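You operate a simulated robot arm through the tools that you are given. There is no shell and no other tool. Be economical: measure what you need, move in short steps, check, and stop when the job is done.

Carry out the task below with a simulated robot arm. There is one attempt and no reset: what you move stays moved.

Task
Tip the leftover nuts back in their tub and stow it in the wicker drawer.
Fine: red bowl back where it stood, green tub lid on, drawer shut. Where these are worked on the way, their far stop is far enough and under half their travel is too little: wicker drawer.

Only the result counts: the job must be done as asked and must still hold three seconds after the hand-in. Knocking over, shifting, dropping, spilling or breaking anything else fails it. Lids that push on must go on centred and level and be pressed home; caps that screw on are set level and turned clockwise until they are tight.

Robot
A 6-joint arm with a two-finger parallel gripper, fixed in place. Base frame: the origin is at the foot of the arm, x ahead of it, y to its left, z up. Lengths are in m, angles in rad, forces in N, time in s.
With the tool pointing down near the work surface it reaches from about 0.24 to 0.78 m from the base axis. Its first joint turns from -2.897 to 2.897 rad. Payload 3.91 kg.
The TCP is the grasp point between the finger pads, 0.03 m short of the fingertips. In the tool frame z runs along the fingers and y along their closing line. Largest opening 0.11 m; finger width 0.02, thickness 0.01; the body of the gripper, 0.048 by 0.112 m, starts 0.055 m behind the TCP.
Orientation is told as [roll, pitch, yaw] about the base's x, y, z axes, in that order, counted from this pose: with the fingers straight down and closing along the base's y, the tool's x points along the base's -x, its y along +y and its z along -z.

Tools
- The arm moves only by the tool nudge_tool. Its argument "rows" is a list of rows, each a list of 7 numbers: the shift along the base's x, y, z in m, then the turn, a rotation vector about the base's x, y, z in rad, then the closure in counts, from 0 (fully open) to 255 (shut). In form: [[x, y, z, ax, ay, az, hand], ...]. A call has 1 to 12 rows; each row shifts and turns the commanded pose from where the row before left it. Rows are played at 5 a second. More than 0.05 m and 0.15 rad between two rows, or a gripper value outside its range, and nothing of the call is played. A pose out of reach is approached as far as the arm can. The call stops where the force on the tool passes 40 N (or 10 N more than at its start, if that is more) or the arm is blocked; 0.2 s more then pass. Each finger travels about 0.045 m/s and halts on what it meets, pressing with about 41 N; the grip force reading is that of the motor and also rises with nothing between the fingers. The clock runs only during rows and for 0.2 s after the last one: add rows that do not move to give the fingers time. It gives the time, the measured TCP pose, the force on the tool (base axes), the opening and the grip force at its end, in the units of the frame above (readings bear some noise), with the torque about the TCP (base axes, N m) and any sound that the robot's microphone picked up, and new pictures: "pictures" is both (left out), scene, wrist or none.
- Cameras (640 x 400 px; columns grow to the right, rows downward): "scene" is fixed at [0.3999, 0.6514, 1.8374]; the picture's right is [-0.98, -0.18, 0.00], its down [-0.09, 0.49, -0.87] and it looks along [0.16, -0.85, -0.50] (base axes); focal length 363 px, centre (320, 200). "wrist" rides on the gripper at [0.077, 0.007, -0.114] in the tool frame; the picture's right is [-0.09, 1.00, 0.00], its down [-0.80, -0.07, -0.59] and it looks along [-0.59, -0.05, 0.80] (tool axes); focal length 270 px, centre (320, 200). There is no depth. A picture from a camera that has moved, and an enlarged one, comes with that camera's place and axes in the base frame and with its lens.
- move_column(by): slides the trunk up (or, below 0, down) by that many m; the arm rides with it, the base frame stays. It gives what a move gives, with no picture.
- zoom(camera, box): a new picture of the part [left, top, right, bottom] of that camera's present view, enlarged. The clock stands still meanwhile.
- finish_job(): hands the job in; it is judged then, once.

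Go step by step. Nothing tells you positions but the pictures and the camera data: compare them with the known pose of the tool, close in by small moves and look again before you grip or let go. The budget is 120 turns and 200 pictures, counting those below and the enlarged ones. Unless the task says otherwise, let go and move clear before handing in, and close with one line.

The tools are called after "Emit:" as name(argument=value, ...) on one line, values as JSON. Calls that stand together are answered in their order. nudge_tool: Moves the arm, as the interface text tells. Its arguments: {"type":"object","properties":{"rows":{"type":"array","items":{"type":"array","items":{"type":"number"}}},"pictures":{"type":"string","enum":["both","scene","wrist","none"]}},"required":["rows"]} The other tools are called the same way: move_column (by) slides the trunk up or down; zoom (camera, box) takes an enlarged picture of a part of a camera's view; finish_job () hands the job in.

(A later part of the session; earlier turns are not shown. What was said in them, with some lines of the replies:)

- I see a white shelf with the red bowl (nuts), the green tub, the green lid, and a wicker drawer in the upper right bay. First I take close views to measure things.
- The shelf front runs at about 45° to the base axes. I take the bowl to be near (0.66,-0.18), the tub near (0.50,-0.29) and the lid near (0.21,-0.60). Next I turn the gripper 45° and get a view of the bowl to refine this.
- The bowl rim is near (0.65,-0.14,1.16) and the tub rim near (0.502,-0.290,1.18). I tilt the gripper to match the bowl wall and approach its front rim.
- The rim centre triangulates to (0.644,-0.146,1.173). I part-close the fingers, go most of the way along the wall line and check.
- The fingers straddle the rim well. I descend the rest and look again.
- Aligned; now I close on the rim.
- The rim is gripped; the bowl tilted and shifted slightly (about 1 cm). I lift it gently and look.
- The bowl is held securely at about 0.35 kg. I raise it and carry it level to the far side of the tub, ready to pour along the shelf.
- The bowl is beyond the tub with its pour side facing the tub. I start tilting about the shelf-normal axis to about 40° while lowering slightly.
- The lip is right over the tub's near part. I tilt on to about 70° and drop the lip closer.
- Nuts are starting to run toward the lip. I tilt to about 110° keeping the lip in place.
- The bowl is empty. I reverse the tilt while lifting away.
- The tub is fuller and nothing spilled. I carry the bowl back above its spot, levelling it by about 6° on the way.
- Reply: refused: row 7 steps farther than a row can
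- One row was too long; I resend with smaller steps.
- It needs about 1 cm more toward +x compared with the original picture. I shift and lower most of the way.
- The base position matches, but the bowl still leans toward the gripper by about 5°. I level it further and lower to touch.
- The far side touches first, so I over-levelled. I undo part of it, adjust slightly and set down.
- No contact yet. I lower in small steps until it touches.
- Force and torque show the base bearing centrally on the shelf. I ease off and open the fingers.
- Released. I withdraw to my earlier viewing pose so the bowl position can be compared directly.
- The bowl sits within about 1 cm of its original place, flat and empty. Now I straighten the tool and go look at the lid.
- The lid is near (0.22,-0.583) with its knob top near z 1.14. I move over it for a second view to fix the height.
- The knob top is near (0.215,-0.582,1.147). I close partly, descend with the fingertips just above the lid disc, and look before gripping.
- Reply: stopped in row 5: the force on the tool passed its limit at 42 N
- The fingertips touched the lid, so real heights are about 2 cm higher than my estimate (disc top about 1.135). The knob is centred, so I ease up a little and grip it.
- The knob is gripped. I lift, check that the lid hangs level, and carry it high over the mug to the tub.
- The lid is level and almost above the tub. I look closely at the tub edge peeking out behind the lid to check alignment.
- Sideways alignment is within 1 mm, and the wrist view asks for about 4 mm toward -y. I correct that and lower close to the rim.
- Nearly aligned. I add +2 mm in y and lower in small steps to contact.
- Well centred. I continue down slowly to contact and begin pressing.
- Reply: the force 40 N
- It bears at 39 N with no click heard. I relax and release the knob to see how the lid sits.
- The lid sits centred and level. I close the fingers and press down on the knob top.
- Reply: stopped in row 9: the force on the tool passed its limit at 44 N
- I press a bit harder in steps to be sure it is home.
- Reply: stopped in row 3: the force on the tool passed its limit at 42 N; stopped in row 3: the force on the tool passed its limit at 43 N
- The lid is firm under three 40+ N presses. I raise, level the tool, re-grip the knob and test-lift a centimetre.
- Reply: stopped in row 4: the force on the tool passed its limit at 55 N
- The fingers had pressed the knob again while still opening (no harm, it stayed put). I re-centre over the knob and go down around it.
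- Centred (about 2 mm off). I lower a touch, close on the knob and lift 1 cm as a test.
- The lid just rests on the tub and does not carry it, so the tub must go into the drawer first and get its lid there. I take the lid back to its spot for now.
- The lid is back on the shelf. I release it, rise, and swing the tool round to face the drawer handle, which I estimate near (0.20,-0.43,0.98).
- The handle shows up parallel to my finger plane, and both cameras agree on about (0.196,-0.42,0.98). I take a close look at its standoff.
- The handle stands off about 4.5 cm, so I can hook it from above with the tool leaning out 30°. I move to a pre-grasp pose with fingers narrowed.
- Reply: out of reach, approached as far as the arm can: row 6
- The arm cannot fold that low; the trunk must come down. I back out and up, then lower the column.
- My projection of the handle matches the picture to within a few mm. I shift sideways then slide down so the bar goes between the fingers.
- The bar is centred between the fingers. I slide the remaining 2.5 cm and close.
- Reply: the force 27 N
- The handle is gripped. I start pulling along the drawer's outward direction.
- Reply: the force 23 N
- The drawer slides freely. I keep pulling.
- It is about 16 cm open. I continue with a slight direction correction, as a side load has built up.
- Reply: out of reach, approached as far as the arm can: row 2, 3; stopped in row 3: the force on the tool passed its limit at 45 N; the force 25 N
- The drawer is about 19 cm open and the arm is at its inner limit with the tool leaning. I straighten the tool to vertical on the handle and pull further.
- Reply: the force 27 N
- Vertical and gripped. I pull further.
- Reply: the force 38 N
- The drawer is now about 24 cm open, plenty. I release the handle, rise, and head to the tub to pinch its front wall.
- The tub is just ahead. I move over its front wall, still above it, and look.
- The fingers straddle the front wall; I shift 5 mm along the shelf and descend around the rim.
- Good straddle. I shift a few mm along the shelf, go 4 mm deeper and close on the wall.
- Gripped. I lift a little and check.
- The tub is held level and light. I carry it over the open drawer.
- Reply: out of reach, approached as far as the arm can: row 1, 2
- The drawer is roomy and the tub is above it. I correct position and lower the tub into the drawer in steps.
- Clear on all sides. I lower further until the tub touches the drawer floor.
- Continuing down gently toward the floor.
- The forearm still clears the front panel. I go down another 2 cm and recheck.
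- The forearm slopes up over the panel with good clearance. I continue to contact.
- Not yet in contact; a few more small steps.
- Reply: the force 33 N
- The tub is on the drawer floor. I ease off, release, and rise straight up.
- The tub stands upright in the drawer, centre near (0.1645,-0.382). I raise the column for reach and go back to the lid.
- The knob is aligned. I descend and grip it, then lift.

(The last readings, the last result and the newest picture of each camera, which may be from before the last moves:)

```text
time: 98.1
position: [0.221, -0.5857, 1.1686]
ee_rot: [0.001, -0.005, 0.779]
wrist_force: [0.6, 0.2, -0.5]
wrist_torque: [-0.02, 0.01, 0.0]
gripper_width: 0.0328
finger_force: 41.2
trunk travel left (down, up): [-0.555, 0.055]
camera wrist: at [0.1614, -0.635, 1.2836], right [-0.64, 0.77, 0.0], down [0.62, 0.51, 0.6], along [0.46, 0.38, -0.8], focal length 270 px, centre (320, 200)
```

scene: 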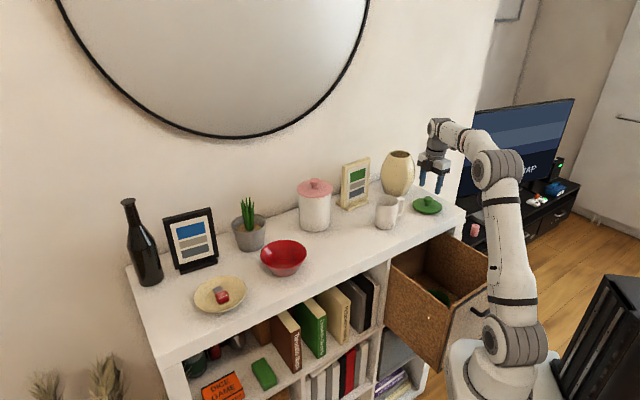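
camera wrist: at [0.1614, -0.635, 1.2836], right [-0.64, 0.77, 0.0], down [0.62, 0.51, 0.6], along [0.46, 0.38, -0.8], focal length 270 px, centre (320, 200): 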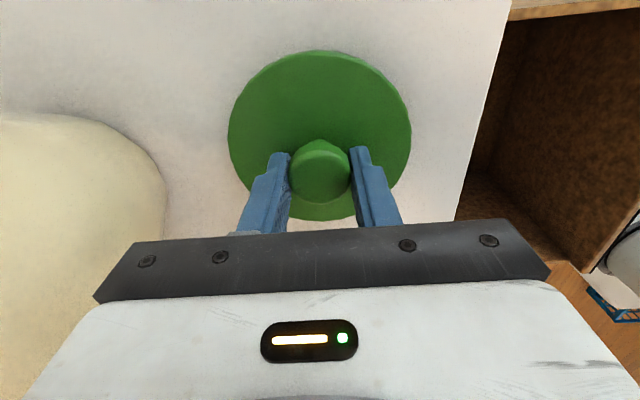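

Gripped as before. I lift, carry the lid over the drawer, then lower with the column.

Emit:
nudge_tool(rows=[[0, 0, 0.03, 0, 0.005, 0, 255], [0, 0, 0.04, 0, 0, 0, 255], [0, 0, 0.025, 0, 0, 0, 255], [-0.0094, 0.034, 0, 0, 0, 0, 255], [-0.0094, 0.034, 0, 0, 0, 0, 255], [-0.0094, 0.034, 0, 0, 0, 0, 255], [-0.0094, 0.034, 0, 0, 0, 0, 255], [-0.0094, 0.034, 0, 0, 0, 0, 255], [-0.0095, 0.034, 0, 0, 0, 0, 255], [0, 0, 0, 0, 0, 0, 255]], pictures="none")

Emit:
move_column(by=-0.22)

Emit:
zoom(camera="wrist", box=[120, 0, 520, 250])

Emit:
zoom(camera="scene", box=[390, 180, 510, 310])

```text
time: 100.3
position: [0.1628, -0.3833, 1.2626]
ee_rot: [0.008, -0.001, 0.781]
wrist_force: [0.3, -1.0, 0.3]
wrist_torque: [0.01, 0.03, 0.0]
gripper_width: 0.0326
finger_force: 40.8
trunk travel left (down, up): [-0.555, 0.055]
```

```text
time: 102.6
position: [0.1636, -0.3822, 1.0431]
ee_rot: [0.004, -0.002, 0.78]
wrist_force: [-0.8, -0.3, -1.0]
wrist_torque: [-0.02, 0.03, 0.01]
gripper_width: 0.0329
finger_force: 41.2
trunk travel left (down, up): [-0.335, 0.275]
```

```text
1.60 times, centred on (320, 125) of wrist
camera zoom: at [0.1033, -0.4316, 1.1586], right [-0.64, 0.77, 0.0], down [0.62, 0.51, 0.6], along [0.46, 0.38, -0.8], focal length 432 px, centre (320, 320)
```

zoom: 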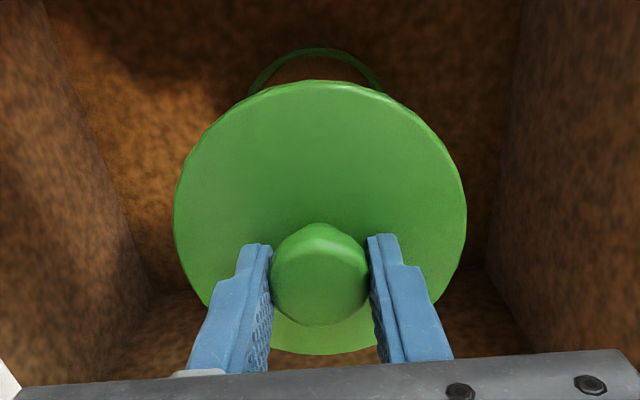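

```text
3.08 times, centred on (450, 245) of scene
camera zoom: at [0.3999, 0.6514, 1.8374], right [-0.98, -0.18, 0.0], down [-0.09, 0.49, -0.87], along [0.16, -0.85, -0.5], focal length 1116 px, centre (-80, 62)
```

zoom: 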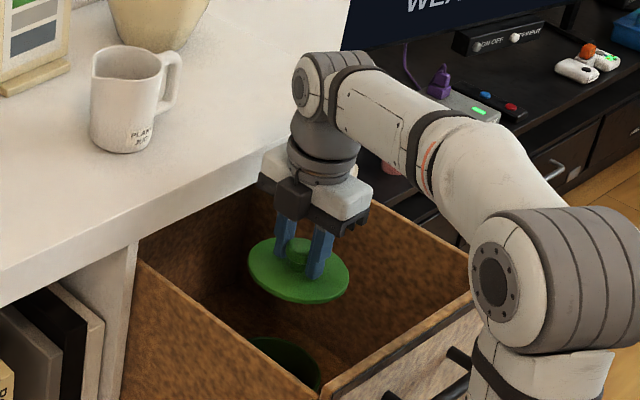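

The tub rim peeks out centred behind the lid, so alignment is good to a few mm. I lower closer and check again.

Emit:
nudge_tool(rows=[[0, 0, -0.03, -0.003, 0, 0, 255], [0, 0, -0.03, 0, 0, 0, 255], [0, 0, -0.03, 0, 0, 0, 255], [0, 0, -0.02, 0, 0, 0, 255], [0, 0, 0, 0, 0, 0, 255]], pictures="none")

Emit:
zoom(camera="wrist", box=[220, 10, 420, 135])

Emit:
zoom(camera="scene", box=[400, 210, 500, 310])

```text
time: 103.8
position: [0.1632, -0.3821, 0.9338]
ee_rot: [0.001, 0.001, 0.781]
wrist_force: [-1.0, 0.3, -0.4]
wrist_torque: [0.02, -0.02, 0.02]
gripper_width: 0.0324
finger_force: 40.9
trunk travel left (down, up): [-0.335, 0.275]
```

```text
3.20 times, centred on (320, 72) of wrist
camera zoom: at [0.103, -0.4309, 1.048], right [-0.64, 0.77, 0.0], down [0.62, 0.51, 0.59], along [0.46, 0.38, -0.8], focal length 865 px, centre (320, 608)
```

zoom: 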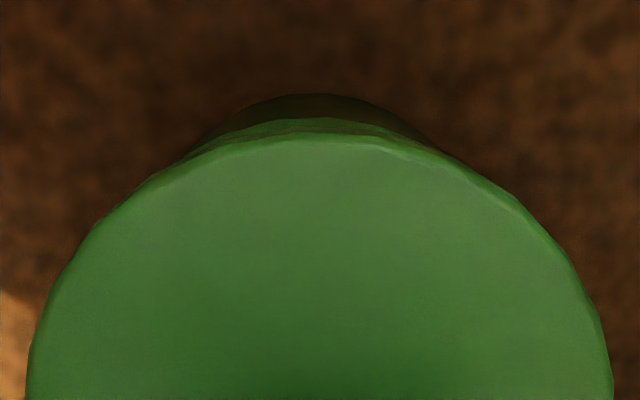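

```text
4.00 times, centred on (450, 260) of scene
camera zoom: at [0.3999, 0.6514, 1.8374], right [-0.98, -0.18, 0.0], down [-0.09, 0.49, -0.87], along [0.16, -0.85, -0.5], focal length 1450 px, centre (-200, -40)
```

zoom: 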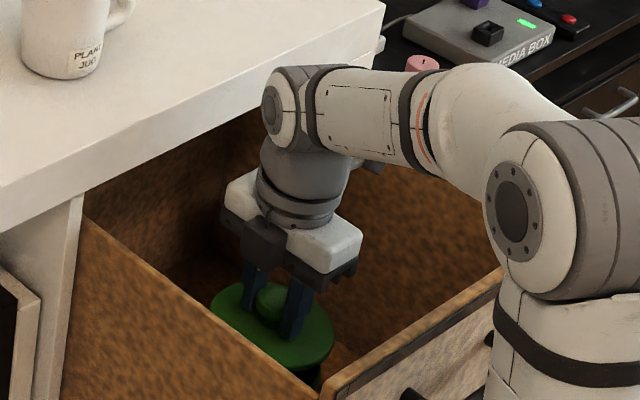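

Lid and tub agree within about 2 mm in both directions. I lower to contact in small steps.

Emit:
nudge_tool(rows=[[0, 0, -0.012, 0, 0, 0, 255], [0, 0, -0.01, 0, 0, 0, 255], [0, 0, -0.006, 0, 0, 0, 255], [0, 0, -0.003, 0, 0, 0, 255], [0, 0, 0, 0, 0, 0, 255]], pictures="none")

Emit:
zoom(camera="wrist", box=[220, 10, 420, 135])

```text
time: 105.0
position: [0.1623, -0.3847, 0.9028]
ee_rot: [0.003, 0.001, 0.78]
wrist_force: [0.5, -0.2, -0.9]
wrist_torque: [0.01, 0.01, 0.0]
gripper_width: 0.0328
finger_force: 41.1
trunk travel left (down, up): [-0.335, 0.275]
```

```text
3.20 times, centred on (320, 72) of wrist
camera zoom: at [0.1029, -0.4322, 1.0183], right [-0.64, 0.77, 0.0], down [0.62, 0.51, 0.59], along [0.46, 0.38, -0.8], focal length 865 px, centre (320, 608)
```

zoom: 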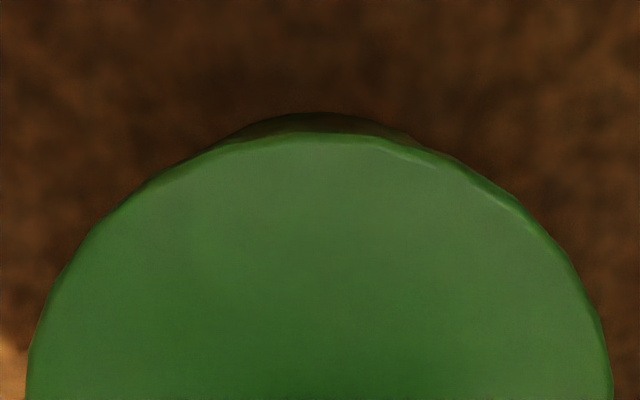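

Still centred. I continue to contact.

Emit:
nudge_tool(rows=[[0.0005, 0.001, -0.003, 0, 0, 0, 255], [0, 0, -0.002, 0, 0, 0, 255], [0, 0, -0.002, 0, 0, 0, 255], [0, 0, -0.002, 0, 0, 0, 255], [0, 0, -0.002, 0, 0, 0, 255], [0, 0, 0, 0, 0, 0, 255]], pictures="none")

Emit:
zoom(camera="wrist", box=[220, 10, 420, 135])

```text
time: 106.4
position: [0.1636, -0.3821, 0.8947]
ee_rot: [-0.005, 0.001, 0.78]
wrist_force: [-3.1, -3.2, 29.5]
wrist_torque: [0.34, -0.02, 0.04]
gripper_width: 0.0329
finger_force: 41.0
trunk travel left (down, up): [-0.335, 0.275]
```

```text
3.20 times, centred on (320, 72) of wrist
camera zoom: at [0.103, -0.4302, 1.0095], right [-0.64, 0.77, 0.0], down [0.62, 0.52, 0.59], along [0.46, 0.38, -0.81], focal length 865 px, centre (320, 608)
```

zoom: 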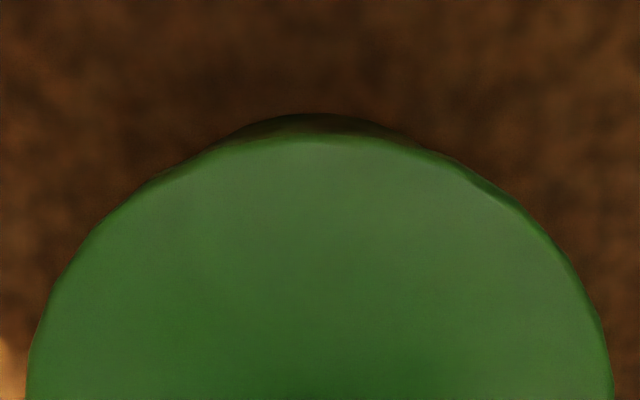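

Contact at 30 N, with a side force hinting the lid should go 1.5 mm toward −q. I lift 3 mm, shift and press again.

Emit:
nudge_tool(rows=[[0, 0, 0.006, 0, 0, 0, 255], [-0.0013, -0.0011, 0, 0.004, 0, 0, 255], [0, 0, -0.003, 0, 0, 0, 255], [0, 0, -0.002, 0, 0, 0, 255], [0, 0, -0.002, 0, 0, 0, 255], [0, 0, -0.002, 0, 0, 0, 255], [0, 0, 0, 0, 0, 0, 255]], pictures="none")

Emit:
zoom(camera="wrist", box=[220, 10, 420, 135])

```text
time: 107.8
position: [0.1623, -0.3822, 0.8916]
ee_rot: [-0.005, 0.001, 0.78]
wrist_force: [4.7, 3.1, 19.9]
wrist_torque: [0.76, -0.13, -0.03]
gripper_width: 0.0327
finger_force: 41.7
trunk travel left (down, up): [-0.335, 0.275]
stopped in row 7: the force on the tool passed its limit at 41 N (the readings are from after the stop); the commanded pose is now the measured one
```

```text
3.20 times, centred on (320, 72) of wrist
camera zoom: at [0.1037, -0.4319, 1.0074], right [-0.64, 0.77, 0.0], down [0.62, 0.52, 0.59], along [0.46, 0.38, -0.8], focal length 865 px, centre (320, 608)
```

zoom: 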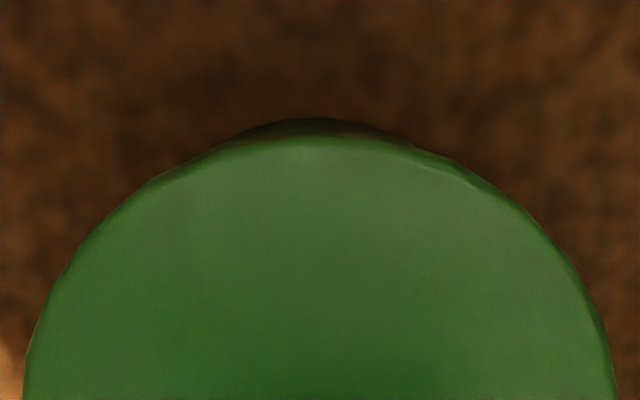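

It went down to the expected seat height. I release and back up a little to look at how it sits.

Emit:
nudge_tool(rows=[[0, 0, 0.003, 0, 0, 0, 255], [0, 0, 0, 0, 0, 0, 190], [0, 0, 0, 0, 0, 0, 120], [0, 0, 0.02, 0, 0, 0, 120], [0, 0, 0.03, 0, 0, 0, 120], [0, 0, 0.04, 0, 0, 0, 120], [0, 0, 0, 0, 0, 0, 120]], pictures="wrist")

Emit:
zoom(camera="wrist", box=[220, 10, 420, 135])

Emit:
zoom(camera="scene", box=[410, 240, 490, 310])

```text
time: 109.4
position: [0.1628, -0.3841, 0.9847]
ee_rot: [0.0, 0.001, 0.78]
wrist_force: [0.7, 0.3, -0.3]
wrist_torque: [0.01, -0.01, 0.01]
gripper_width: 0.058
finger_force: 0.0
trunk travel left (down, up): [-0.335, 0.275]
camera wrist: at [0.1025, -0.4328, 1.1009], right [-0.64, 0.77, 0.0], down [0.62, 0.51, 0.59], along [0.46, 0.38, -0.8], focal length 270 px, centre (320, 200)
```

wrist: 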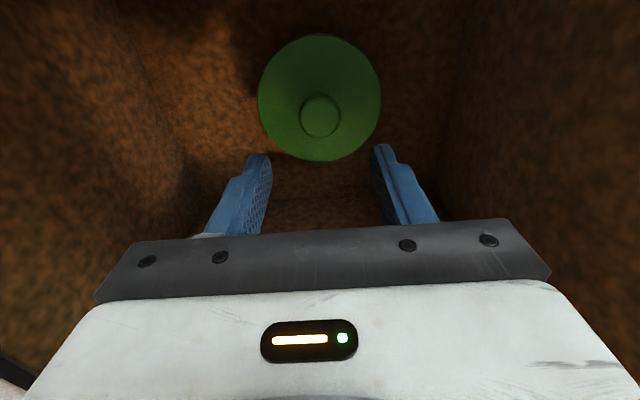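

```text
3.20 times, centred on (320, 72) of wrist
camera zoom: at [0.1025, -0.4328, 1.1009], right [-0.64, 0.77, 0.0], down [0.62, 0.51, 0.59], along [0.46, 0.38, -0.8], focal length 865 px, centre (320, 608)
```

zoom: 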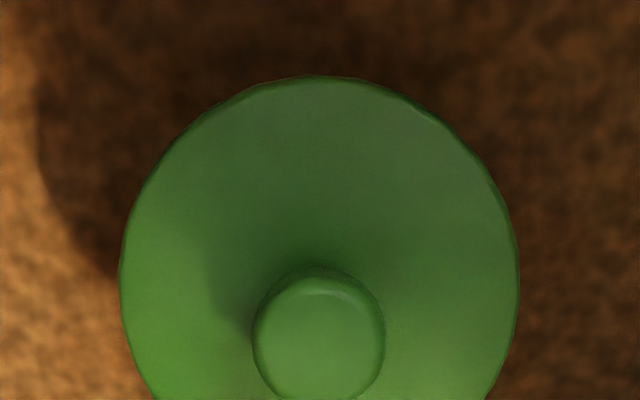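

```text
5.71 times, centred on (450, 275) of scene
camera zoom: at [0.3999, 0.6514, 1.8374], right [-0.98, -0.18, 0.0], down [-0.09, 0.49, -0.87], along [0.16, -0.85, -0.5], focal length 2072 px, centre (-423, -229)
```

zoom: 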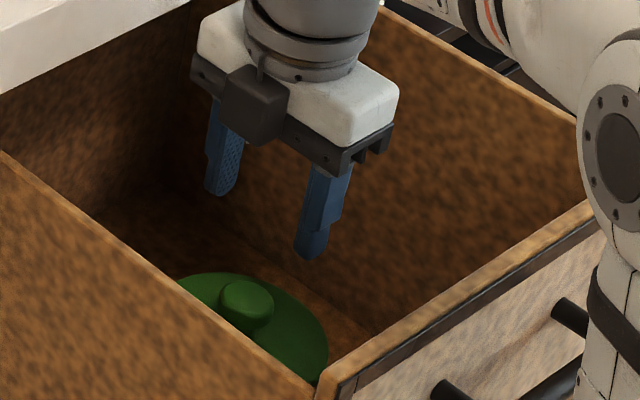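

The lid sits centred and level. I close the fingers and press the knob top firmly.

Emit:
nudge_tool(rows=[[-0.0005, 0.001, 0, 0, 0, 0, 255], [0, 0, 0, 0, 0, 0, 255], [0, 0, 0, 0, 0, 0, 255], [0, 0, -0.02, 0, 0, 0, 255], [0, 0, -0.02, 0, 0, 0, 255], [0, 0, -0.014, 0, 0, 0, 255], [0, 0, -0.004, 0, 0, 0, 255], [0, 0, -0.003, 0, 0, 0, 255], [0, 0, -0.003, 0, 0, 0, 255], [0, 0, -0.003, 0, 0, 0, 255], [0, 0, -0.003, 0, 0, 0, 255], [0, 0, -0.003, 0, 0, 0, 255]], pictures="none")

Emit:
nudge_tool(rows=[[0, 0, -0.002, 0, 0, 0, 255], [0, 0, -0.002, 0, 0, 0, 255], [0, 0, -0.002, 0, 0, 0, 255], [0, 0, -0.002, 0, 0, 0, 255]], pictures="wrist")

```text
time: 111.7
position: [0.1639, -0.3838, 0.9208]
ee_rot: [-0.01, 0.005, 0.781]
wrist_force: [2.9, 3.0, 19.6]
wrist_torque: [0.11, -0.2, 0.03]
gripper_width: 0.0002
finger_force: 37.8
trunk travel left (down, up): [-0.335, 0.275]
stopped in row 11: the force on the tool passed its limit at 45 N (the readings are from after the stop); the commanded pose is now the measured one
```

```text
time: 112.1
position: [0.1647, -0.3858, 0.9232]
ee_rot: [-0.015, 0.011, 0.782]
wrist_force: [4.5, 4.1, 17.5]
wrist_torque: [0.2, -0.21, 0.01]
gripper_width: 0.0001
finger_force: 37.3
trunk travel left (down, up): [-0.335, 0.275]
stopped in row 2: the force on the tool passed its limit at 44 N (the readings are from after the stop); the commanded pose is now the measured one
camera wrist: at [0.1042, -0.4325, 1.0377], right [-0.64, 0.77, -0.02], down [0.62, 0.52, 0.59], along [0.46, 0.37, -0.81], focal length 270 px, centre (320, 200)
```

wrist: 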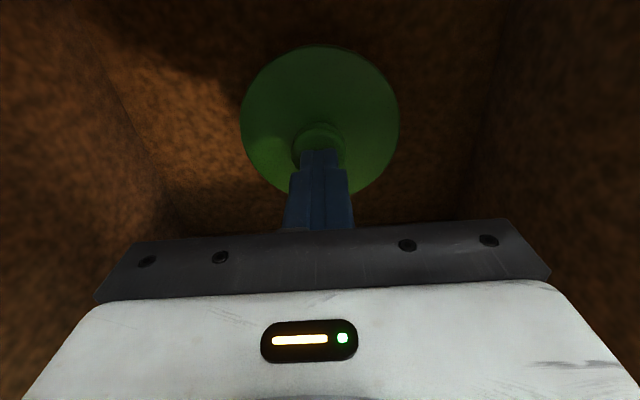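

The knob bottomed out exactly where expected with 45 N, so the lid is home. I rise out of the drawer and go to the handle.

Emit:
nudge_tool(rows=[[0, 0, 0.03, 0.012, -0.008, 0, 255], [0, 0, 0.045, 0, 0, 0, 255], [0, 0, 0.045, 0, 0, 0, 255], [0, 0, 0.045, 0, 0, 0, 255], [0, 0, 0.045, 0, 0, 0, 255], [0, 0, 0.02, 0, 0, 0, 171], [-0.03, 0.03, 0, 0, 0, 0, 171], [-0.03, 0.03, 0, 0, 0, 0, 171], [-0.03, 0.03, 0, 0, 0, 0, 171], [-0.03, 0.03, 0, 0, 0, 0, 171], [-0.024, 0.025, -0.02, 0, 0, 0, 171], [0, 0, 0, 0, 0, 0, 171]])

Emit:
zoom(camera="scene", box=[390, 190, 530, 330])

```text
time: 114.7
position: [0.0186, -0.2428, 1.1282]
ee_rot: [-0.01, -0.009, 0.78]
wrist_force: [-1.0, 0.1, 0.2]
wrist_torque: [-0.03, 0.01, -0.01]
gripper_width: 0.0363
finger_force: 0.0
trunk travel left (down, up): [-0.335, 0.275]
camera wrist: at [-0.0428, -0.2911, 1.2435], right [-0.64, 0.77, -0.01], down [0.61, 0.51, 0.6], along [0.47, 0.38, -0.8], focal length 270 px, centre (320, 200)
```

scene: 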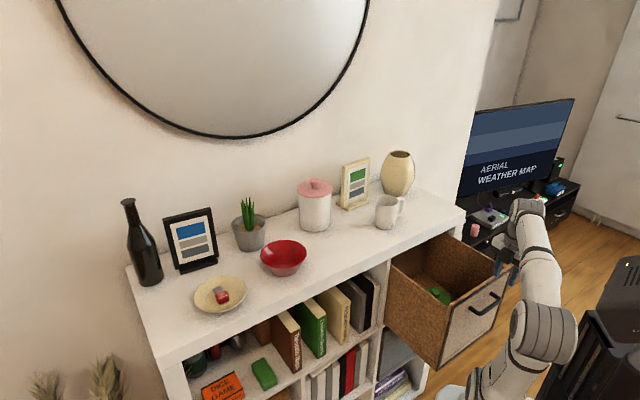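
wrist: 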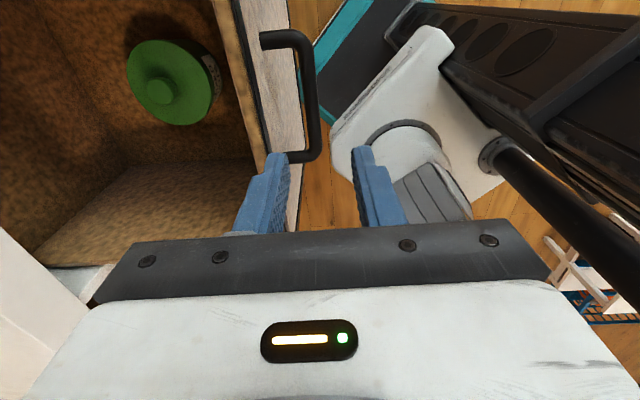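

```text
2.86 times, centred on (460, 260) of scene
camera zoom: at [0.3999, 0.6514, 1.8374], right [-0.98, -0.18, 0.0], down [-0.09, 0.49, -0.87], along [0.16, -0.85, -0.5], focal length 1036 px, centre (-80, 29)
```

zoom: 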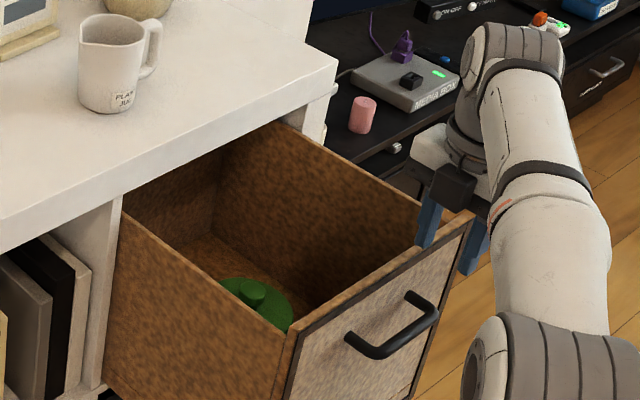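

The lidded tub sits well in the drawer. I line up with the bar (about 6 mm correction) and go down around it.

Emit:
nudge_tool(rows=[[0.004, -0.004, -0.03, 0.01, 0.008, 0, 171], [0, 0, -0.035, 0, 0, 0, 171], [0, 0, -0.035, 0, 0, 0, 171], [0, 0, 0, 0, 0, 0, 171]], pictures="wrist")

```text
time: 115.7
position: [0.0255, -0.2488, 1.0304]
ee_rot: [0.002, -0.008, 0.781]
wrist_force: [0.4, -0.3, -0.3]
wrist_torque: [0.02, -0.01, 0.0]
gripper_width: 0.0362
finger_force: 0.1
trunk travel left (down, up): [-0.335, 0.275]
camera wrist: at [-0.0355, -0.2983, 1.144], right [-0.64, 0.77, 0.0], down [0.62, 0.51, 0.6], along [0.46, 0.39, -0.8], focal length 270 px, centre (320, 200)
```

wrist: 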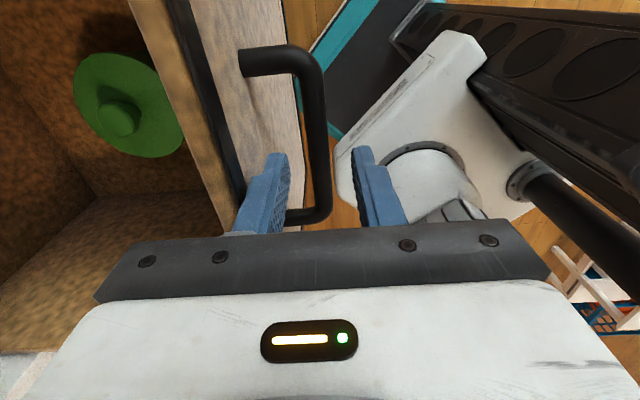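

The bar is between the fingers. I go down fully and begin pushing the drawer shut.

Emit:
nudge_tool(rows=[[0, 0, -0.02, 0, 0, 0, 171], [0, 0, -0.018, 0, 0, 0, 171], [0.014, -0.014, 0, 0, 0, 0, 171], [0.014, -0.014, 0, 0, 0, 0, 171], [0.014, -0.014, 0, 0, 0, 0, 171], [0.014, -0.014, 0, 0, 0, 0, 171], [0.014, -0.014, 0, 0, 0, 0, 171], [0.014, -0.014, 0, 0, 0, 0, 171], [0, 0, 0, 0, 0, 0, 171]])

```text
time: 117.6
position: [0.1062, -0.3297, 0.9929]
ee_rot: [-0.001, -0.004, 0.781]
wrist_force: [0.7, -1.2, 13.3]
wrist_torque: [-0.45, -0.01, 0.07]
gripper_width: 0.0362
finger_force: 0.1
trunk travel left (down, up): [-0.335, 0.275]
stopped in row 9: the force on the tool passed its limit at 42 N (the readings are from after the stop); the commanded pose is now the measured one
camera wrist: at [0.0466, -0.3784, 1.108], right [-0.64, 0.77, 0.0], down [0.62, 0.51, 0.6], along [0.46, 0.38, -0.8], focal length 270 px, centre (320, 200)
```

scene: 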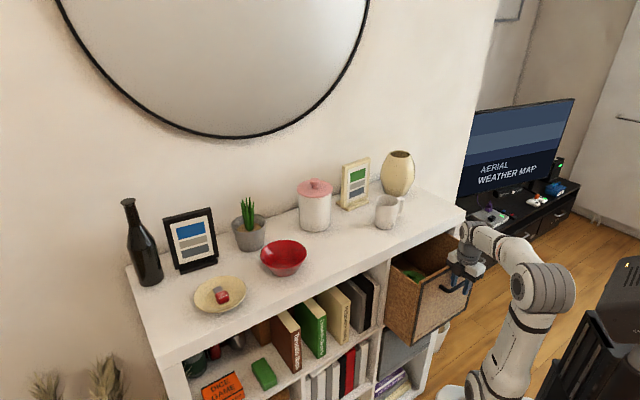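
wrist: 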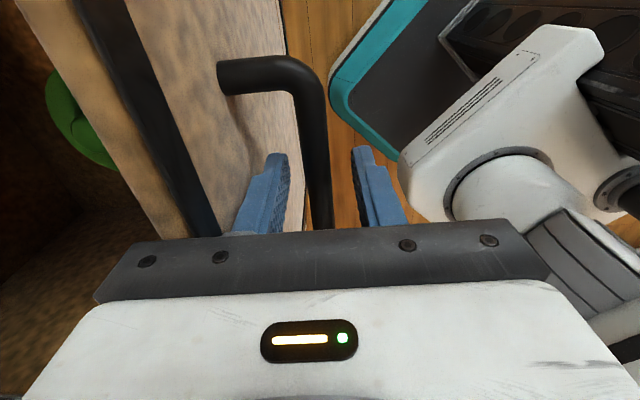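

The drawer is about half closed and coasting. I lean the tool outward to clear the shelf edge, then continue pushing more gently.

Emit:
nudge_tool(rows=[[-0.001, 0.001, 0.002, -0.0925, -0.0925, 0, 171], [-0.001, 0.001, 0.002, -0.0925, -0.0925, 0, 171], [0, 0, 0, -0.0925, -0.0925, 0, 171], [0, 0, 0, -0.0925, -0.0925, 0, 171], [0, 0, 0, 0, 0, 0, 171], [0.007, -0.007, 0, 0, 0, 0, 171], [0.007, -0.007, 0, 0, 0, 0, 171], [0.007, -0.007, 0, 0, 0, 0, 171], [0.007, -0.007, 0, 0, 0, 0, 171]])

```text
time: 119.6
position: [0.1329, -0.3546, 0.997]
ee_rot: [-0.523, -0.008, 0.784]
wrist_force: [-0.4, 0.4, 0.9]
wrist_torque: [-0.01, -0.01, 0.01]
gripper_width: 0.0359
finger_force: 0.0
trunk travel left (down, up): [-0.335, 0.275]
camera wrist: at [0.0337, -0.3639, 1.0928], right [-0.54, 0.68, -0.5], down [0.4, 0.73, 0.56], along [0.74, 0.1, -0.67], focal length 270 px, centre (320, 200)
```

scene: 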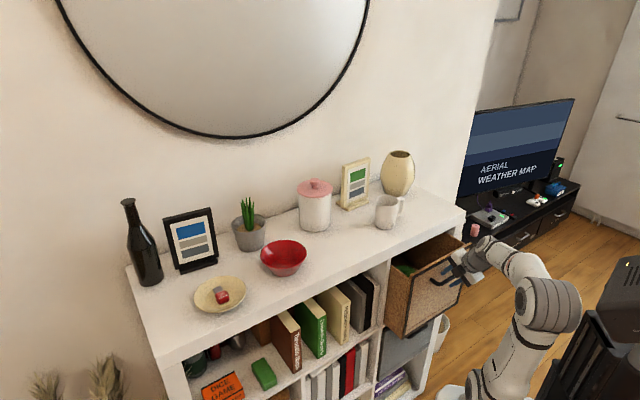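
wrist: 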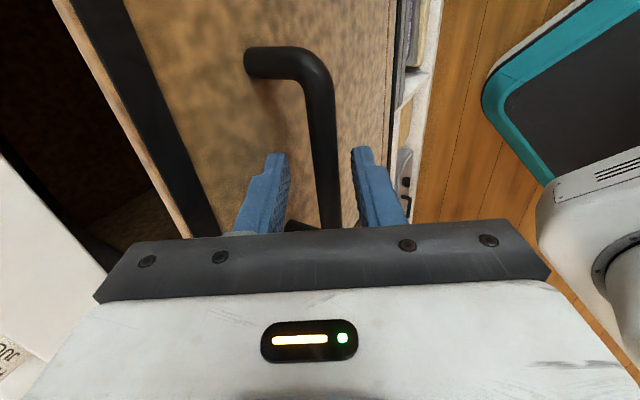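

Going well. I push on toward closed in small steps.

Emit:
nudge_tool(rows=[[0.007, -0.007, 0, 0, 0, 0, 171], [0.007, -0.007, 0, 0, 0, 0, 171], [0.007, -0.007, 0, 0, 0, 0, 171], [0.007, -0.007, 0, 0, 0, 0, 171], [0.007, -0.007, 0, 0, 0, 0, 171], [0.007, -0.007, 0, 0, 0, 0, 171], [0.006, -0.006, 0, 0, 0, 0, 171], [0.005, -0.005, 0, 0, 0, 0, 171], [0, 0, 0, 0, 0, 0, 171]], pictures="wrist")

Emit:
zoom(camera="scene", box=[380, 190, 480, 320])

```text
time: 121.6
position: [0.1848, -0.4075, 0.9955]
ee_rot: [-0.525, -0.009, 0.782]
wrist_force: [-1.0, -0.7, 1.0]
wrist_torque: [0.0, 0.01, -0.01]
gripper_width: 0.0356
finger_force: 0.1
trunk travel left (down, up): [-0.335, 0.275]
camera wrist: at [0.0852, -0.4173, 1.0912], right [-0.54, 0.68, -0.5], down [0.4, 0.73, 0.56], along [0.74, 0.1, -0.67], focal length 270 px, centre (320, 200)
```

wrist: 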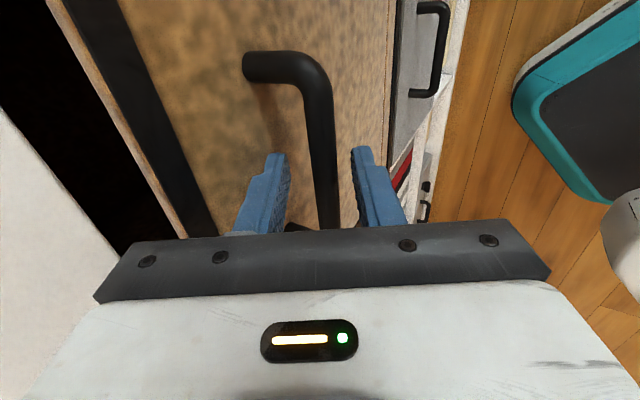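

```text
3.08 times, centred on (430, 255) of scene
camera zoom: at [0.3999, 0.6514, 1.8374], right [-0.98, -0.18, 0.0], down [-0.09, 0.49, -0.87], along [0.16, -0.85, -0.5], focal length 1116 px, centre (-18, 31)
```

zoom: 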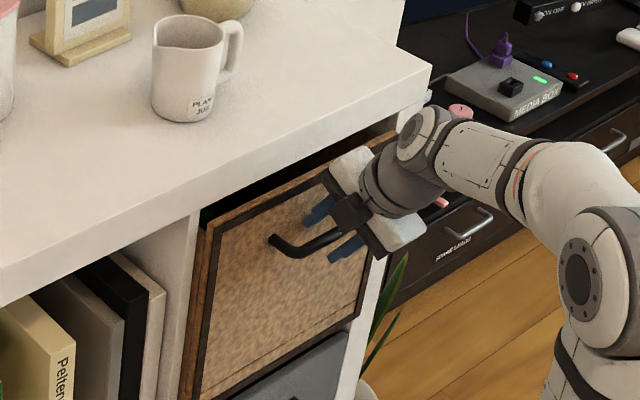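

Almost shut. I push on to the stop.

Emit:
nudge_tool(rows=[[0.004, -0.004, 0, 0, 0, 0, 171], [0.004, -0.004, 0, 0, 0, 0, 171], [0.003, -0.003, 0, 0, 0, 0, 171], [0.003, -0.003, 0, 0, 0, 0, 171], [0.003, -0.003, 0, 0, 0, 0, 171], [0.003, -0.003, 0, 0, 0, 0, 171], [0.003, -0.003, 0, 0, 0, 0, 171], [0, 0, 0, 0, 0, 0, 171]], pictures="wrist")

Emit:
zoom(camera="scene", box=[370, 215, 470, 330])

```text
time: 122.5
position: [0.1938, -0.4154, 0.9977]
ee_rot: [-0.522, -0.008, 0.782]
wrist_force: [-21.3, 21.7, 15.0]
wrist_torque: [-0.12, -0.04, 0.0]
gripper_width: 0.0272
finger_force: 0.1
trunk travel left (down, up): [-0.335, 0.275]
stopped in row 4: the force on the tool passed its limit at 45 N (the readings are from after the stop); the commanded pose is now the measured one
camera wrist: at [0.0934, -0.4251, 1.0931], right [-0.54, 0.68, -0.5], down [0.4, 0.73, 0.56], along [0.74, 0.11, -0.67], focal length 270 px, centre (320, 200)
```

wrist: 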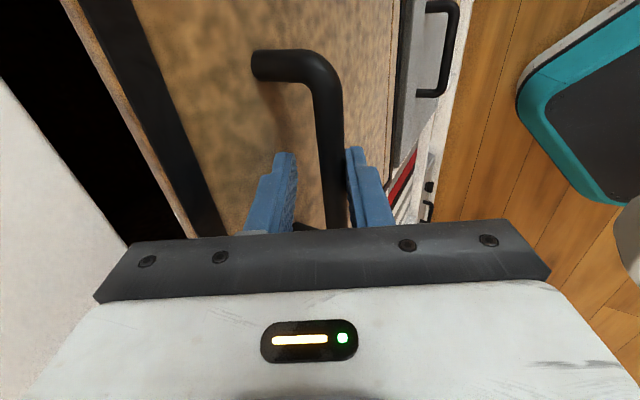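

```text
3.48 times, centred on (420, 272) of scene
camera zoom: at [0.3999, 0.6514, 1.8374], right [-0.98, -0.18, 0.0], down [-0.09, 0.49, -0.87], along [0.16, -0.85, -0.5], focal length 1261 px, centre (-28, -52)
```

zoom: 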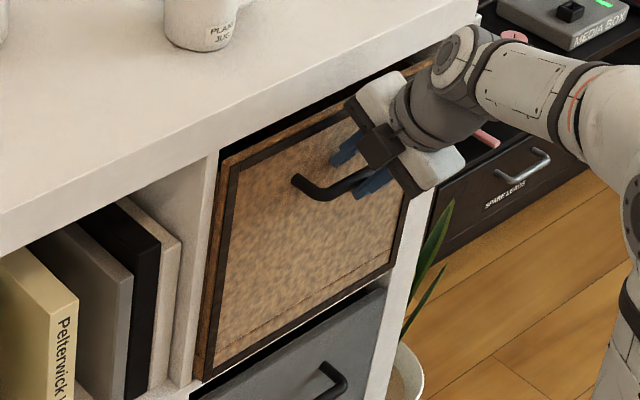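

The drawer is at its stop and the picture matches the original closed view. I back off and retreat clear.

Emit:
nudge_tool(rows=[[-0.004, 0.004, 0, 0, 0, 0, 160], [-0.009, 0.009, 0.022, 0, 0, 0, 160], [-0.009, 0.009, 0.022, 0, 0, 0, 160], [-0.009, 0.009, 0.022, 0, 0, 0, 160], [-0.014, 0.014, 0.03, 0, 0, 0, 160], [-0.01, 0.01, 0.04, 0.0925, 0.0925, 0, 160], [0, 0, 0.045, 0.0925, 0.0925, 0, 160], [0, 0, 0.045, 0.0925, 0.0925, 0, 160], [0, 0, 0.03, 0.0925, 0.0925, 0, 160], [0, 0, 0, 0, 0, 0, 160]])

Emit:
zoom(camera="scene", box=[370, 215, 470, 330])

Emit:
zoom(camera="scene", box=[240, 170, 400, 290])

```text
time: 124.7
position: [0.1418, -0.3623, 1.2509]
ee_rot: [0.007, -0.008, 0.781]
wrist_force: [0.4, -1.2, -0.6]
wrist_torque: [-0.01, 0.01, 0.01]
gripper_width: 0.041
finger_force: 0.1
trunk travel left (down, up): [-0.335, 0.275]
camera wrist: at [0.0819, -0.4118, 1.3658], right [-0.64, 0.77, 0.01], down [0.62, 0.51, 0.6], along [0.46, 0.39, -0.8], focal length 270 px, centre (320, 200)
```

scene: 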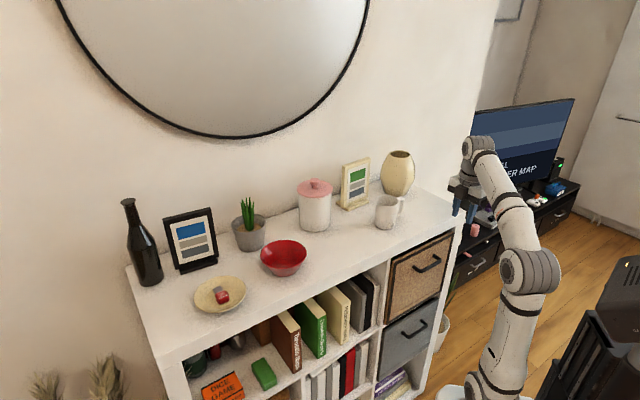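
wrist: 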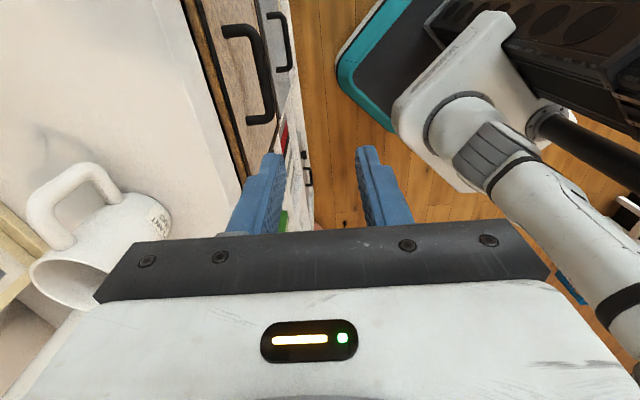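

```text
3.48 times, centred on (420, 272) of scene
camera zoom: at [0.3999, 0.6514, 1.8374], right [-0.98, -0.18, 0.0], down [-0.09, 0.49, -0.87], along [0.16, -0.85, -0.5], focal length 1261 px, centre (-28, -52)
```

zoom: 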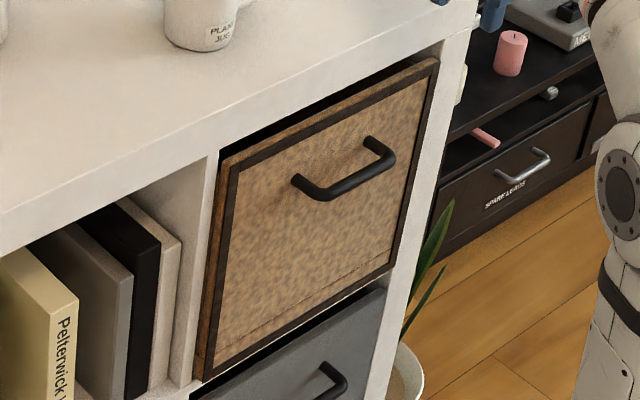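

```text
3.33 times, centred on (320, 230) of scene
camera zoom: at [0.3999, 0.6514, 1.8374], right [-0.98, -0.18, 0.0], down [-0.09, 0.49, -0.87], along [0.16, -0.85, -0.5], focal length 1208 px, centre (320, 100)
```

zoom: 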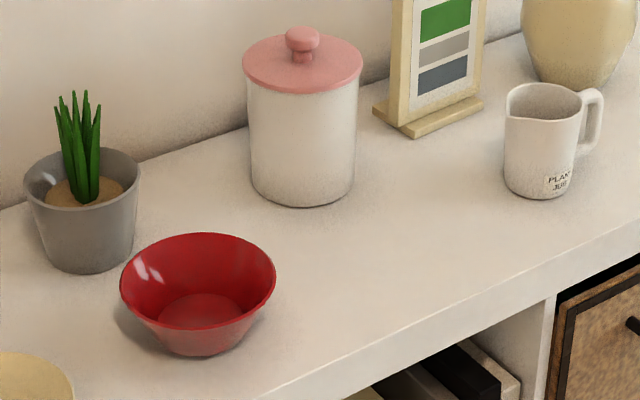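

The drawer matches its original closed view, the bowl stands within about 1 cm of its place, and nothing else on the shelf has moved. The arm is clear, so I hand in.

Emit:
finish_job()

```text
The job is handed in.
```

The nuts are back in their tub, and the lidded tub is stowed in the shut wicker drawer. The red bowl is back about 1 cm from where it stood. The lid sits centred and was pressed home at about 45 N, but no click was heard, and in an earlier test on the shelf it lifted off freely, so it does not grip the tub.
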